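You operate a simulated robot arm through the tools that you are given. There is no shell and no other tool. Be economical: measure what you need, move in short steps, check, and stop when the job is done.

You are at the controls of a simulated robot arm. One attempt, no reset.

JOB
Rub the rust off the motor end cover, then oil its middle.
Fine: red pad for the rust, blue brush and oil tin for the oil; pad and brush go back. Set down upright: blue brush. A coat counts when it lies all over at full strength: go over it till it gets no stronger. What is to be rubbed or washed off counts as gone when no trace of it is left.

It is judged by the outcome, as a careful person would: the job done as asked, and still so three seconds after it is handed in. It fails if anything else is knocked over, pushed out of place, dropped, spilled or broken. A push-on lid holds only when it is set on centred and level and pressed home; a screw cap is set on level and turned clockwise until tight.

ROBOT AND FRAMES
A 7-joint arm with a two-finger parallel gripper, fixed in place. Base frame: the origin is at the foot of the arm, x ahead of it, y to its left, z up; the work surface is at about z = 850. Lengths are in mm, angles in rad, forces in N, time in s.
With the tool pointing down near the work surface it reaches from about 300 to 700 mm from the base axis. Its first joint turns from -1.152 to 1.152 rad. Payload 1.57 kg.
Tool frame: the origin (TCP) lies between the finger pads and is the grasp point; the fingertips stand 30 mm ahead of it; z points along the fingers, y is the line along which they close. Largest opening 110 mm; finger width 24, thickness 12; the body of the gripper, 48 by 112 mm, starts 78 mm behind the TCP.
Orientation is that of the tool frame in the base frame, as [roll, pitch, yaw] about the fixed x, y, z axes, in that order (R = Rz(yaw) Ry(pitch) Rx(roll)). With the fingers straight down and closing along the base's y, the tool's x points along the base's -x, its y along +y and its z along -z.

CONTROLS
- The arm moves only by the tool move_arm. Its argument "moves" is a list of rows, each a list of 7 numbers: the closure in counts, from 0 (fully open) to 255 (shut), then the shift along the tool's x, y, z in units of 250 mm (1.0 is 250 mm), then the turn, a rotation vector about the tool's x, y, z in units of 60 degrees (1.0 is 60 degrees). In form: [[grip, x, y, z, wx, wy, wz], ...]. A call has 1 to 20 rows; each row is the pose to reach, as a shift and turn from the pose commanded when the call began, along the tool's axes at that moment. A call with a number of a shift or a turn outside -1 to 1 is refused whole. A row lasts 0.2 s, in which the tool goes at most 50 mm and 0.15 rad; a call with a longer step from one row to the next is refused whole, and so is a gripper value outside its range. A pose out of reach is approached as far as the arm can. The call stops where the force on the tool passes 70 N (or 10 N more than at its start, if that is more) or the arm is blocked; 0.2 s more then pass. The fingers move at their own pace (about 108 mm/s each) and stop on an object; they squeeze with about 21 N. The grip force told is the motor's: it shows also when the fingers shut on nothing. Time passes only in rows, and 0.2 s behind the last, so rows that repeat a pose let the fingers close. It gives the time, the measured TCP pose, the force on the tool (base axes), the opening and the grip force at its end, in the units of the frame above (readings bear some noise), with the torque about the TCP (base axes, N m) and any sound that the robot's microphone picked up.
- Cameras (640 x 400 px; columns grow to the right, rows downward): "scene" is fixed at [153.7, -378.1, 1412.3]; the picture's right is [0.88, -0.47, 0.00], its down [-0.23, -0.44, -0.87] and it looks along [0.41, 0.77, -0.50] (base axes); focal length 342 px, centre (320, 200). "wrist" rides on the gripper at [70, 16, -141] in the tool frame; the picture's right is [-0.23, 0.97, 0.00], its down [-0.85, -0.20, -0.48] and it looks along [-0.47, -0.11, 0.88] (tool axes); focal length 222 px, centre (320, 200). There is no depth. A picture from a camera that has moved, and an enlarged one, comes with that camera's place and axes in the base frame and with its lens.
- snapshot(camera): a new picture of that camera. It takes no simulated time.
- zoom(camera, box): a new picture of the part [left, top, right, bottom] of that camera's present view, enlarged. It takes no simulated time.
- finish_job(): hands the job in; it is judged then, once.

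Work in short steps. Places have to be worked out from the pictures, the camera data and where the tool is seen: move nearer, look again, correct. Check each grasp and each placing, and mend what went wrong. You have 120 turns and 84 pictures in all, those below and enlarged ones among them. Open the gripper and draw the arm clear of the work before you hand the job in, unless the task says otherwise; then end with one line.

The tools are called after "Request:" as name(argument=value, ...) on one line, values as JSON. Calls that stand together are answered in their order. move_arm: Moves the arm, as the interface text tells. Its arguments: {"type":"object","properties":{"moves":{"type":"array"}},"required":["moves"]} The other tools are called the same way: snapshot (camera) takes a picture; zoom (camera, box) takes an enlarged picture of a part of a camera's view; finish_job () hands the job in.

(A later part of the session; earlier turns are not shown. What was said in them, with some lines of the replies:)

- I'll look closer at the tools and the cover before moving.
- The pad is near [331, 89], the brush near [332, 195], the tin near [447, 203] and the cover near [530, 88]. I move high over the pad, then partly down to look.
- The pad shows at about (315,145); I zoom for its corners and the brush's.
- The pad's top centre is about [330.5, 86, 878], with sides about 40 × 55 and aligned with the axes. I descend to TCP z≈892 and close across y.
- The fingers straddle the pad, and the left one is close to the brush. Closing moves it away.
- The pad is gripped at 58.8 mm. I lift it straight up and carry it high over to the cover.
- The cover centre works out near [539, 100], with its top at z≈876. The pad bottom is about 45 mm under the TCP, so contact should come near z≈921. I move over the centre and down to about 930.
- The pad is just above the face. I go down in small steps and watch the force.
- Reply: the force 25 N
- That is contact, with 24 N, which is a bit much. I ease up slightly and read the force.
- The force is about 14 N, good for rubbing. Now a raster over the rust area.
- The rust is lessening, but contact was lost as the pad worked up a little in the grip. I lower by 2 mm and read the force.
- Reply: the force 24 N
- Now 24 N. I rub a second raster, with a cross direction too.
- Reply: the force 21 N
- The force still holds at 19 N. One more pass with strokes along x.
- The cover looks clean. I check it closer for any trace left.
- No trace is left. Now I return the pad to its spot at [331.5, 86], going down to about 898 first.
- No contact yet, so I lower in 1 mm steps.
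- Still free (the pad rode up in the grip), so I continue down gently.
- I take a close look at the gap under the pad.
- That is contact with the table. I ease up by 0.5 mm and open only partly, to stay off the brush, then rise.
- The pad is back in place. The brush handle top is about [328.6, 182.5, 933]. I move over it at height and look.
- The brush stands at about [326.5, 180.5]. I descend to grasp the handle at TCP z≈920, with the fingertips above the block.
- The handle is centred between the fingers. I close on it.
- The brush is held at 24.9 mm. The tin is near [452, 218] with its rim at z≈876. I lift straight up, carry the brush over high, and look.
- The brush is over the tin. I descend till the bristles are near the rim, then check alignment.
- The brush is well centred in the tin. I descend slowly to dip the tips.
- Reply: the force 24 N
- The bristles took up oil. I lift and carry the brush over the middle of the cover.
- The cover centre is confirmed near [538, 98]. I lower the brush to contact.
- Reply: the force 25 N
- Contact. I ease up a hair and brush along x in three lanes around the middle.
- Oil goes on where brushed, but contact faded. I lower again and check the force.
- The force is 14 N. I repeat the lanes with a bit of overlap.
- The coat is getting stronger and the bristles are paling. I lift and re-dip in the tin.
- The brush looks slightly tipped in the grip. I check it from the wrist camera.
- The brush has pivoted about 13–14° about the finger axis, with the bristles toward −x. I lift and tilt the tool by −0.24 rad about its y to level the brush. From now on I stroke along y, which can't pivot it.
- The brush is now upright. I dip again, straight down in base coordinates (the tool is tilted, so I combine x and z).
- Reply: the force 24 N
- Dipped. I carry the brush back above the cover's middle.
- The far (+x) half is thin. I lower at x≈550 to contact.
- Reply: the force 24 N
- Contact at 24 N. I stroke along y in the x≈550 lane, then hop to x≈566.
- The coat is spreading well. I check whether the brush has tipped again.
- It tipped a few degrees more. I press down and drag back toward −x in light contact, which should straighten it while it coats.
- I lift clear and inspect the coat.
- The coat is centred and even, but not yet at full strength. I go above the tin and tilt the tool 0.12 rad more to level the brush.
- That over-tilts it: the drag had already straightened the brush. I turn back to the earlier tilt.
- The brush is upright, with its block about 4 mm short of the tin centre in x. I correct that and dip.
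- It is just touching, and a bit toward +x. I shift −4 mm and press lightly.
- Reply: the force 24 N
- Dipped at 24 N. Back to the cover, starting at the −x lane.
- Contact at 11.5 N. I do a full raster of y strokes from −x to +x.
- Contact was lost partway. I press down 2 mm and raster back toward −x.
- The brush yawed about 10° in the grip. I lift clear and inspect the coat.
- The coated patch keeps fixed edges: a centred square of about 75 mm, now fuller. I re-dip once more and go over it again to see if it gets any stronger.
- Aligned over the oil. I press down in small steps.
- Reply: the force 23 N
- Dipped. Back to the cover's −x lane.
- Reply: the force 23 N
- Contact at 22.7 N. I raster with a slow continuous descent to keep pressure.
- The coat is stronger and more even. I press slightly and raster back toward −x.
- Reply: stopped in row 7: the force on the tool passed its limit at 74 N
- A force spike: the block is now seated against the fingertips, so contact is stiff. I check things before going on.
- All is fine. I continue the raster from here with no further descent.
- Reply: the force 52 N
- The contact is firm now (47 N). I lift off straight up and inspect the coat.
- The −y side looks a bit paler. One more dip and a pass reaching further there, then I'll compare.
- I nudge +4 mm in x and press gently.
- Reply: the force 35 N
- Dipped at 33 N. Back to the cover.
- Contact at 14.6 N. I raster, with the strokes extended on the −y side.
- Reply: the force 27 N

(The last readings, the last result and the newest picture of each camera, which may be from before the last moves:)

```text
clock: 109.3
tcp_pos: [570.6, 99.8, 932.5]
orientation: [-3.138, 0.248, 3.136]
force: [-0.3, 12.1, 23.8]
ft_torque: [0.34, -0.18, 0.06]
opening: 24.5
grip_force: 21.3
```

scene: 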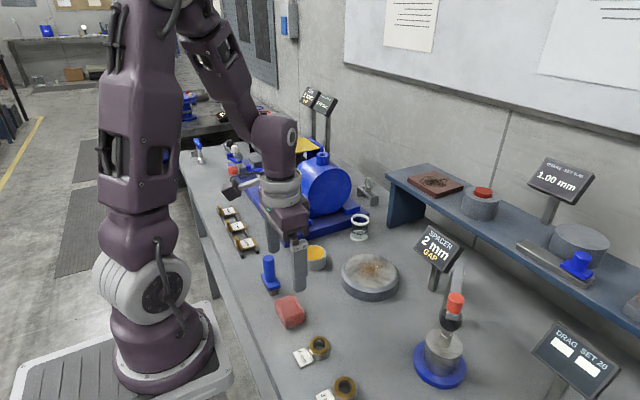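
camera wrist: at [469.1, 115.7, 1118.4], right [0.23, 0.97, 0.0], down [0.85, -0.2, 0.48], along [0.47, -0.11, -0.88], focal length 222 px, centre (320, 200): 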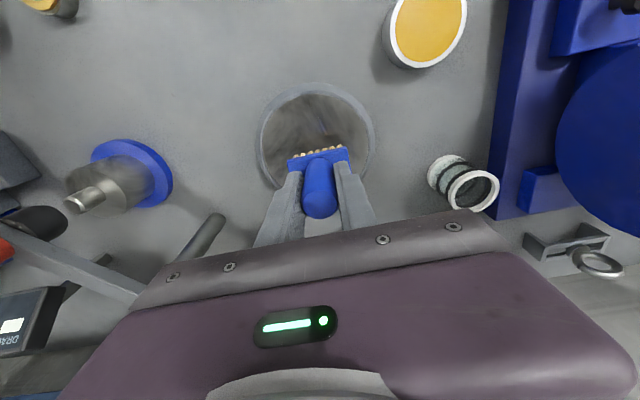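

Contact held throughout. I raster back.

Request:
move_arm(moves=[[255, 0, 0.07, 0, 0, 0, 0], [255, 0, 0, 0, 0, 0, 0], [255, 0, -0.085, 0, 0, 0, 0], [255, 0.0466, -0.085, -0.0116, 0, 0, 0], [255, 0.0466, 0, -0.0116, 0, 0, 0], [255, 0.0466, 0.07, -0.0116, 0, 0, 0], [255, 0.0932, 0.07, -0.0232, 0, 0, 0], [255, 0.0932, 0, -0.0232, 0, 0, 0], [255, 0.0932, -0.085, -0.0232, 0, 0, 0], [255, 0.1398, -0.085, -0.0348, 0, 0, 0], [255, 0.1398, 0, -0.0348, 0, 0, 0], [255, 0.1398, 0.07, -0.0348, 0, 0, 0], [255, 0.1864, 0.07, -0.0464, 0, 0, 0], [255, 0.1864, 0, -0.0464, 0, 0, 0], [255, 0.1864, -0.085, -0.0464, 0, 0, 0], [255, 0.24, -0.085, -0.06, 0, 0, 0], [255, 0.24, 0, -0.06, 0, 0, 0], [255, 0.24, 0.07, -0.06, 0, 0, 0], [255, 0.22, 0, -0.15, 0, 0, 0], [255, 0.36, 0, -0.26, 0, 0, 0]])

Request:
zoom(camera="scene", box=[335, 245, 405, 305])

```text
clock: 113.5
tcp_pos: [469.3, 101.9, 976.1]
orientation: [-3.136, 0.244, 3.135]
force: [0.6, 0.2, -0.7]
ft_torque: [0.04, -0.01, 0.0]
opening: 24.4
grip_force: 21.2
```

```text
6.67 times, centred on (370, 275) of scene
camera zoom: at [153.8, -378.1, 1412.3], right [0.88, -0.47, 0.0], down [-0.23, -0.44, -0.87], along [0.41, 0.77, -0.5], focal length 2283 px, centre (-13, -300)
```

zoom: 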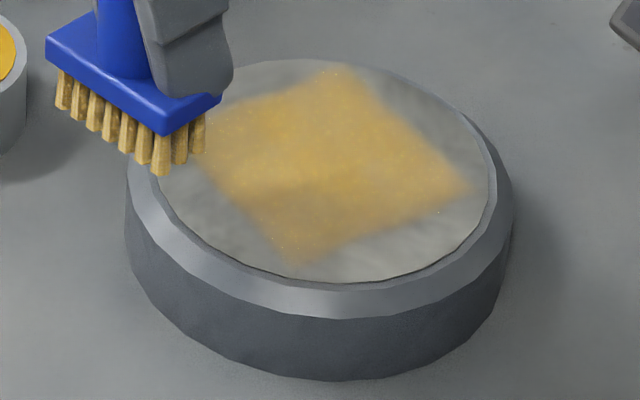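

The coat looks no stronger than before and the cover has not moved. I take one overhead look from beyond it to judge evenness.

Request:
move_arm(moves=[[255, -0.15, 0, -0.04, 0, 0, 0], [255, -0.31, 0, -0.003, 0, 0, 0], [255, -0.47, 0, 0.036, 0, 0, 0], [255, -0.47, 0, 0.036, 0, 0, 0]])

Request:
zoom(camera="wrist", box=[220, 20, 420, 180])

```text
clock: 114.5
tcp_pos: [581.0, 99.2, 995.9]
orientation: [-3.136, 0.246, 3.134]
force: [-0.1, 0.0, -0.1]
ft_torque: [0.01, 0.02, -0.02]
opening: 24.3
grip_force: 21.1
```

```text
2.50 times, centred on (320, 100) of wrist
camera zoom: at [479.7, 117.1, 1116.4], right [0.23, 0.97, 0.05], down [0.71, -0.2, 0.67], along [0.66, -0.12, -0.74], focal length 555 px, centre (320, 450)
```

zoom: 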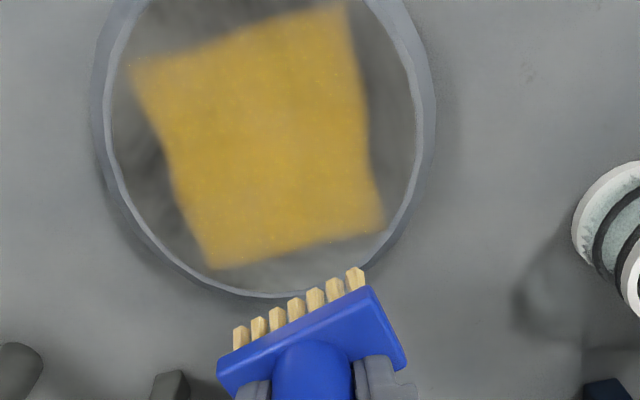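

The coat is even over its whole patch and no stronger than before, so the oiling is done. Now I carry the brush back above its place at [326, 179] and undo its yaw of about 14°.

Request:
move_arm(moves=[[255, 0.163, 0.053, -0.05, 0, 0, 0], [255, 0.325, 0.107, -0.1, 0, 0, 0], [255, 0.488, 0.16, -0.15, 0, 0, 0], [255, 0.65, 0.213, -0.2, 0, 0, 0], [255, 0.813, 0.267, -0.25, 0.0273, 0, 0.111], [255, 0.976, 0.32, -0.301, 0.0545, 0, 0.2225], [255, 0.976, 0.32, -0.301, 0.0545, 0, 0.2225]])

Request:
zoom(camera="scene", box=[230, 210, 330, 290])

Request:
zoom(camera="wrist", box=[200, 60, 440, 230])

```text
clock: 116.1
tcp_pos: [331.9, 180.3, 1009.0]
orientation: [-3.136, 0.247, 2.896]
force: [-0.8, 0.3, -0.3]
ft_torque: [-0.03, -0.02, 0.0]
opening: 24.6
grip_force: 20.9
```

```text
5.00 times, centred on (280, 250) of scene
camera zoom: at [153.7, -378.1, 1412.3], right [0.88, -0.47, 0.0], down [-0.23, -0.44, -0.87], along [0.41, 0.77, -0.5], focal length 1712 px, centre (520, -50)
```

zoom: 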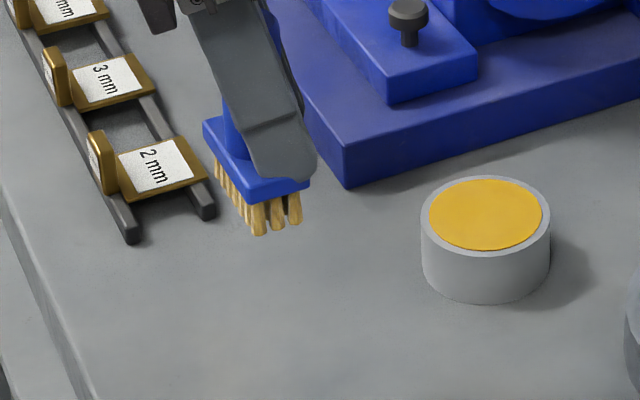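

```text
2.35 times, centred on (320, 145) of wrist
camera zoom: at [237.5, 220.7, 1129.0], right [0.45, 0.89, 0.05], down [0.64, -0.36, 0.67], along [0.62, -0.27, -0.74], focal length 523 px, centre (320, 329)
```

zoom: 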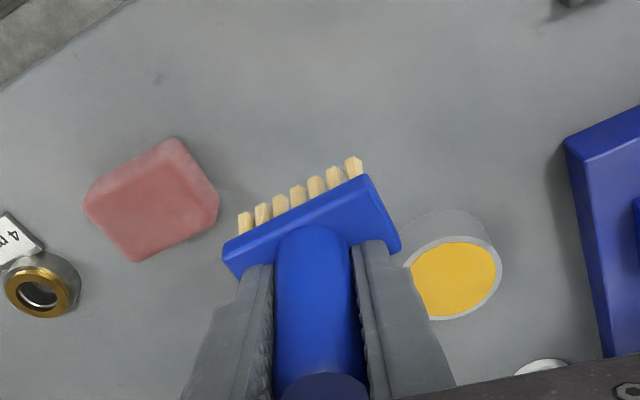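

The brush is upright (about 2–3°), aligned, and over its spot (block centre ≈ [327.5, 181]). I descend to just above the table.

Request:
move_arm(moves=[[255, 0.0381, 0, 0.1554, 0, 0, 0], [255, 0.0762, 0, 0.3107, 0, 0, 0], [255, 0.0905, 0, 0.369, 0, 0, 0], [255, 0.0952, 0, 0.3884, 0, 0, 0], [255, 0.0952, 0, 0.3884, 0, 0, 0]])

Request:
zoom(camera="scene", box=[230, 240, 310, 310])

```text
clock: 117.3
tcp_pos: [348.2, 193.3, 909.8]
orientation: [-3.135, 0.245, 2.895]
force: [0.1, -0.2, -0.7]
ft_torque: [-0.03, -0.01, 0.01]
opening: 24.5
grip_force: 20.6
out of reach, approached as far as the arm can: row 1, 2, 3, 4, 5
```

```text
5.71 times, centred on (270, 275) of scene
camera zoom: at [153.7, -378.1, 1412.3], right [0.88, -0.47, 0.0], down [-0.23, -0.44, -0.87], along [0.41, 0.77, -0.5], focal length 1957 px, centre (606, -229)
```

zoom: 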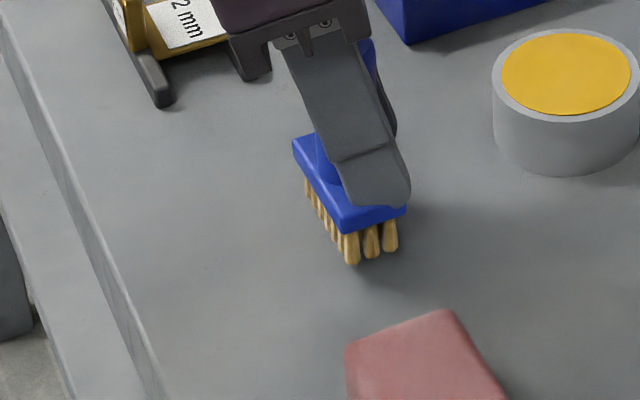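

With the tool leaning inward, that spot is out of reach: it stopped at [348, 193]. I'll set the brush down upright just here, regrasp with the tool vertical, and then carry it the last 25 mm. First I make the commanded pose reachable.

Request:
move_arm(moves=[[255, -0.032, 0.035, 0.0078, 0, 0, 0], [255, -0.063, 0.07, 0.0155, 0, 0, 0], [255, -0.063, 0.07, 0.0155, 0, 0, 0]])

Request:
zoom(camera="scene", box=[240, 230, 340, 300])

```text
clock: 118.1
tcp_pos: [367.0, 208.6, 907.7]
orientation: [-3.136, 0.247, 2.897]
force: [-0.8, -0.2, -0.9]
ft_torque: [0.03, -0.02, -0.03]
opening: 24.5
grip_force: 20.9
```

```text
5.71 times, centred on (290, 265) of scene
camera zoom: at [153.7, -378.1, 1412.3], right [0.88, -0.47, 0.0], down [-0.23, -0.44, -0.87], along [0.41, 0.77, -0.5], focal length 1957 px, centre (491, -171)
```

zoom: 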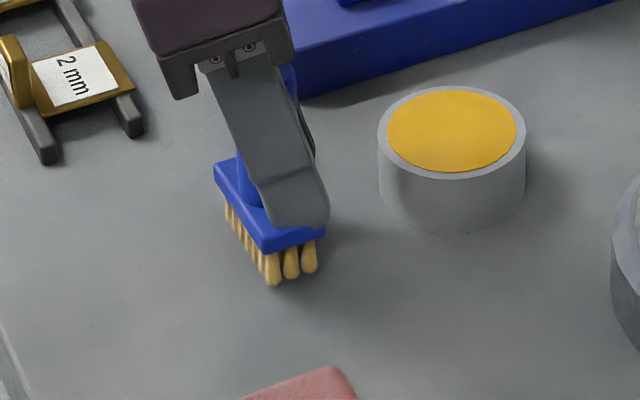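

Here it is reachable. I lower until the bristles touch the table.

Request:
move_arm(moves=[[255, 0.0024, 0, 0.0097, 0, 0, 0], [255, 0.0038, 0, 0.0155, 0, 0, 0], [255, 0.0038, 0, 0.0155, 0, 0, 0]])

```text
clock: 118.9
tcp_pos: [366.9, 207.8, 904.7]
orientation: [-3.136, 0.247, 2.896]
force: [-0.6, 0.1, -0.2]
ft_torque: [-0.04, -0.01, 0.01]
opening: 24.6
grip_force: 21.0
```

Request:
move_arm(moves=[[255, 0.001, 0, 0.0039, 0, 0, 0], [255, 0.0019, 0, 0.0078, 0, 0, 0], [255, 0.0019, 0, 0.0078, 0, 0, 0]])

```text
clock: 119.7
tcp_pos: [366.6, 208.5, 903.2]
orientation: [-3.137, 0.245, 2.897]
force: [-0.2, -0.1, -0.8]
ft_torque: [-0.01, 0.01, 0.03]
opening: 24.4
grip_force: 21.4
```

Request:
move_arm(moves=[[255, 0.001, 0, 0.0039, 0, 0, 0], [255, 0.0014, 0, 0.0058, 0, 0, 0], [255, 0.0014, 0, 0.0058, 0, 0, 0]])

```text
clock: 120.5
tcp_pos: [367.2, 208.0, 901.7]
orientation: [-3.135, 0.245, 2.895]
force: [0.2, 0.1, 0.0]
ft_torque: [0.0, 0.01, -0.01]
opening: 24.7
grip_force: 21.3
```

Request:
move_arm(moves=[[255, 0.001, 0, 0.0039, 0, 0, 0], [255, 0.0014, 0, 0.0058, 0, 0, 0], [255, 0.0014, 0, 0.0058, 0, 0, 0]])

Request:
zoom(camera="scene", box=[260, 240, 320, 290])

```text
clock: 121.3
tcp_pos: [366.8, 208.9, 900.7]
orientation: [-3.138, 0.247, 2.894]
force: [-0.7, -2.5, 10.3]
ft_torque: [-0.05, -0.04, 0.01]
opening: 24.6
grip_force: 21.3
```

```text
8.00 times, centred on (290, 265) of scene
camera zoom: at [153.6, -378.3, 1412.2], right [0.88, -0.47, 0.0], down [-0.23, -0.44, -0.87], along [0.41, 0.77, -0.5], focal length 2739 px, centre (560, -320)
```

zoom: 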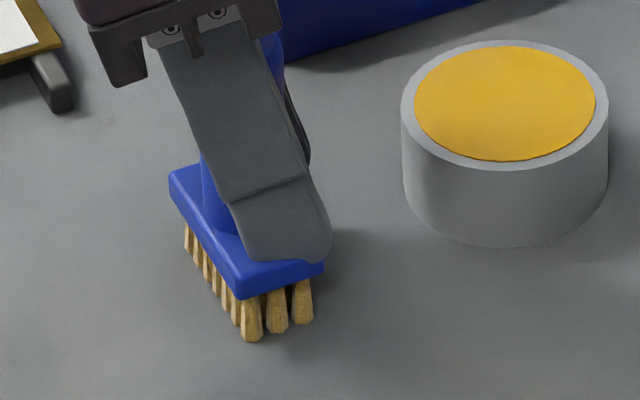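

Contact. I release gently and rise straight up.

Request:
move_arm(moves=[[200, 0, 0, 0, 0, 0, 0], [150, 0, 0, 0, 0, 0, 0], [120, 0, 0, 0, 0, 0, 0], [120, 0, 0, 0, 0, 0, 0], [120, -0.0095, 0, -0.0388, 0, 0, 0], [120, -0.04, 0, -0.16, 0, 0, 0], [120, -0.078, 0, -0.31, 0, 0, 0], [120, -0.114, 0, -0.466, 0, 0, 0], [120, -0.114, 0, -0.466, 0, 0, 0]])

Request:
zoom(camera="scene", box=[240, 220, 340, 300])

```text
clock: 123.3
tcp_pos: [367.5, 210.0, 1022.1]
orientation: [-3.138, 0.248, 2.897]
force: [0.3, 0.4, 0.1]
ft_torque: [-0.03, -0.02, -0.01]
opening: 58.1
grip_force: 0.1
```

```text
5.00 times, centred on (290, 260) of scene
camera zoom: at [153.7, -378.1, 1412.3], right [0.88, -0.47, 0.0], down [-0.23, -0.44, -0.87], along [0.41, 0.77, -0.5], focal length 1712 px, centre (470, -100)
```

zoom: 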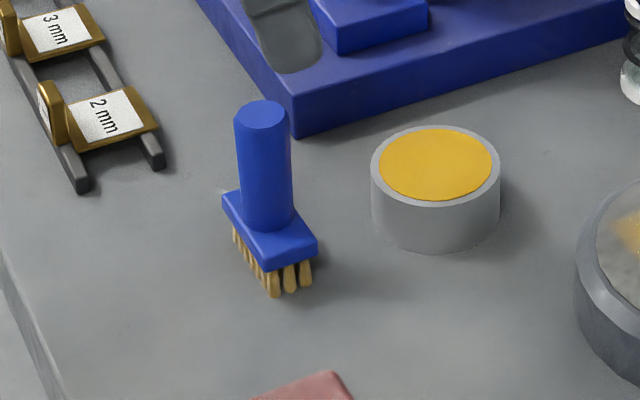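

The brush stands upright by itself. I bring the tool back to vertical and look at it from above.

Request:
move_arm(moves=[[120, 0, 0, 0, -0.0093, 0.0763, -0.078], [120, 0, 0, 0, -0.0187, 0.1527, -0.156], [120, 0, 0, 0, -0.028, 0.229, -0.234], [120, 0, 0, 0, -0.028, 0.229, -0.234]])

Request:
zoom(camera="wrist", box=[240, 90, 420, 202])

```text
clock: 124.3
tcp_pos: [367.7, 209.1, 1020.7]
orientation: [-3.137, 0.001, 3.14]
force: [-0.3, 0.2, -0.6]
ft_torque: [-0.01, 0.01, 0.0]
opening: 58.3
grip_force: 0.0
```

```text
3.56 times, centred on (330, 146) of wrist
camera zoom: at [296.7, 226.0, 1161.0], right [0.23, 0.97, 0.0], down [0.85, -0.2, 0.48], along [0.47, -0.11, -0.88], focal length 790 px, centre (284, 392)
```

zoom: 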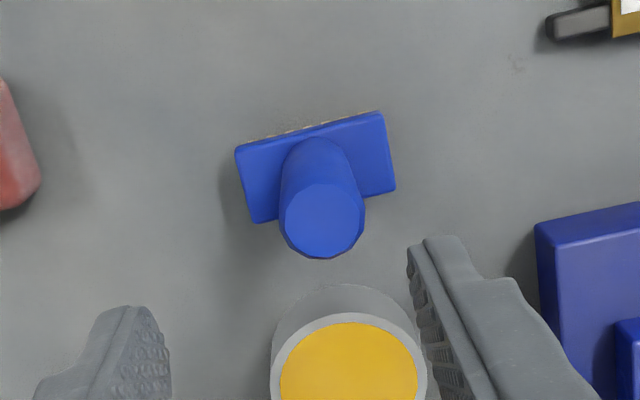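

The brush now stands near [365, 221], with its handle +12 mm in y from the TCP. I correct and descend around the handle.

Request:
move_arm(moves=[[120, 0.01, 0.046, 0, 0, 0, 0], [120, 0.01, 0.046, 0, 0, 0, 0]])

Request:
snapshot(camera="wrist")

```text
clock: 124.9
tcp_pos: [362.6, 221.2, 1021.6]
orientation: [-3.136, 0.003, 3.141]
force: [0.4, -0.1, -0.5]
ft_torque: [-0.01, 0.01, 0.03]
opening: 58.3
grip_force: 0.0
```

```text
8 pictures are left
camera wrist: at [293.1, 237.3, 1160.6], right [0.23, 0.97, 0.0], down [0.85, -0.2, 0.48], along [0.47, -0.11, -0.88], focal length 222 px, centre (320, 200)
```

wrist: 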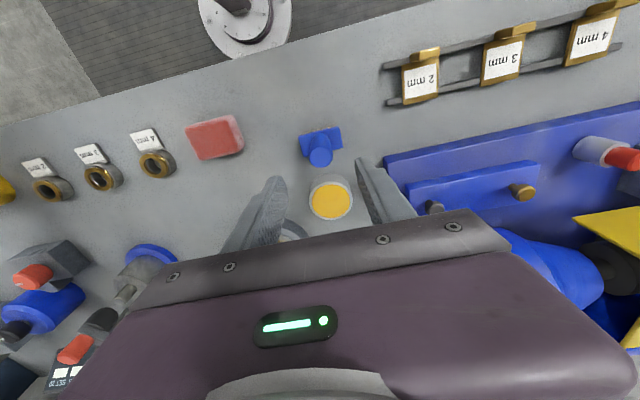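

The handle is exactly under the TCP. I descend and grasp.

Request:
move_arm(moves=[[120, 0, 0, 0.15, 0, 0, 0], [120, 0, 0, 0.3, 0, 0, 0], [120, 0, 0, 0.36, 0, 0, 0], [120, 0, 0, 0.385, 0, 0, 0], [120, 0, 0, 0.385, 0, 0, 0], [180, 0, 0, 0.385, 0, 0, 0], [220, 0, 0, 0.385, 0, 0, 0], [255, 0, 0, 0.385, 0, 0, 0], [255, 0, 0, 0.385, 0, 0, 0], [255, 0, 0, 0.385, 0, 0, 0]])

```text
clock: 127.1
tcp_pos: [362.8, 220.1, 925.7]
orientation: [-3.135, 0.003, 3.14]
force: [0.1, 1.1, -0.3]
ft_torque: [0.01, 0.04, 0.01]
opening: 24.9
grip_force: 20.8
```

Gripped with the tool vertical. I lift 15 mm, carry it to [326, 179], and lower to just above the table.

Request:
move_arm(moves=[[255, 0, 0, -0.06, 0, 0, 0], [255, 0.05, -0.055, -0.06, 0, 0, 0], [255, 0.1, -0.11, -0.06, 0, 0, 0], [255, 0.148, -0.165, -0.06, 0, 0, 0], [255, 0.148, -0.165, -0.06, 0, 0, 0], [255, 0.148, -0.165, -0.02, 0, 0, 0], [255, 0.148, -0.165, -0.004, 0, 0, 0], [255, 0.148, -0.165, -0.002, 0, 0, 0], [255, 0.148, -0.165, -0.002, 0, 0, 0]])

Request:
zoom(camera="scene", box=[240, 240, 310, 300])

```text
clock: 129.1
tcp_pos: [327.1, 178.4, 925.4]
orientation: [-3.135, 0.003, 3.14]
force: [-1.3, -1.4, 19.6]
ft_torque: [-0.02, 0.07, 0.0]
opening: 24.7
grip_force: 21.3
```

```text
6.67 times, centred on (275, 270) of scene
camera zoom: at [153.5, -378.3, 1412.3], right [0.88, -0.47, 0.0], down [-0.23, -0.44, -0.87], along [0.41, 0.77, -0.5], focal length 2283 px, centre (620, -267)
```

zoom: 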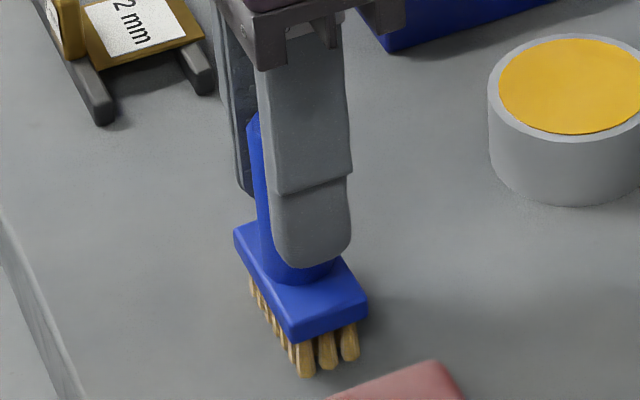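

Contact at 19.6 N. I ease up slightly, release, and rise straight up.

Request:
move_arm(moves=[[255, 0, 0, -0.002, 0, 0, 0], [220, 0, 0, -0.002, 0, 0, 0], [170, 0, 0, -0.002, 0, 0, 0], [130, 0, 0, -0.002, 0, 0, 0], [130, 0, 0, -0.002, 0, 0, 0], [130, 0, 0, -0.06, 0, 0, 0], [130, 0, 0, -0.22, 0, 0, 0], [130, 0, 0, -0.4, 0, 0, 0], [130, 0, 0, -0.58, 0, 0, 0], [130, 0, 0, -0.7, 0, 0, 0], [130, 0, 0, -0.7, 0, 0, 0]])

Request:
snapshot(camera="scene")

Request:
zoom(camera="scene", box=[230, 220, 430, 345])

```text
clock: 131.5
tcp_pos: [324.9, 177.0, 1099.2]
orientation: [-3.137, 0.006, 3.141]
force: [-0.9, 0.9, 0.3]
ft_torque: [0.02, -0.01, -0.05]
opening: 53.9
grip_force: 0.0
```

```text
6 pictures are left
```

scene: 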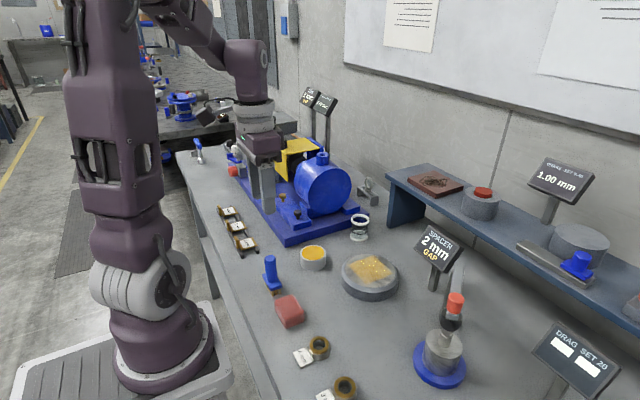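

```text
3.20 times, centred on (330, 282) of scene
camera zoom: at [153.7, -378.1, 1412.3], right [0.88, -0.47, 0.0], down [-0.23, -0.44, -0.87], along [0.41, 0.77, -0.5], focal length 1096 px, centre (288, -64)
```

zoom: 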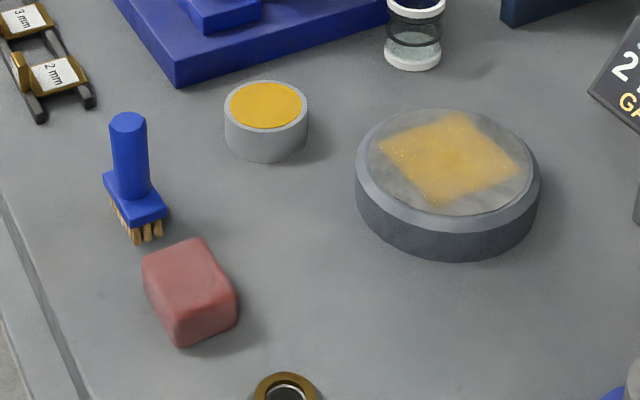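

Brush, pad, tin and cover all sit where they started. I take one last close look at the coat.

Request:
zoom(camera="scene", box=[344, 252, 396, 290])

```text
10.53 times, centred on (370, 271) of scene
camera zoom: at [153.7, -378.1, 1412.3], right [0.88, -0.47, 0.0], down [-0.23, -0.44, -0.87], along [0.41, 0.77, -0.5], focal length 3604 px, centre (-206, -547)
```

zoom: 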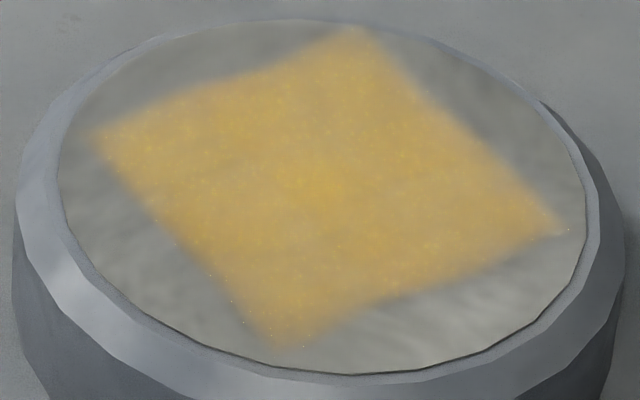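

The coat is even over the whole patch, the rust is gone, the tools are back, and the gripper is open and clear. I hand it in.

Request:
finish_job()

```text
The job is handed in.
```

I rubbed the rust off the motor end cover until no trace showed. I then oiled a centred patch about 75 mm square until more passes made it no stronger. The pad and the upright brush are back in their places, within a few millimetres.
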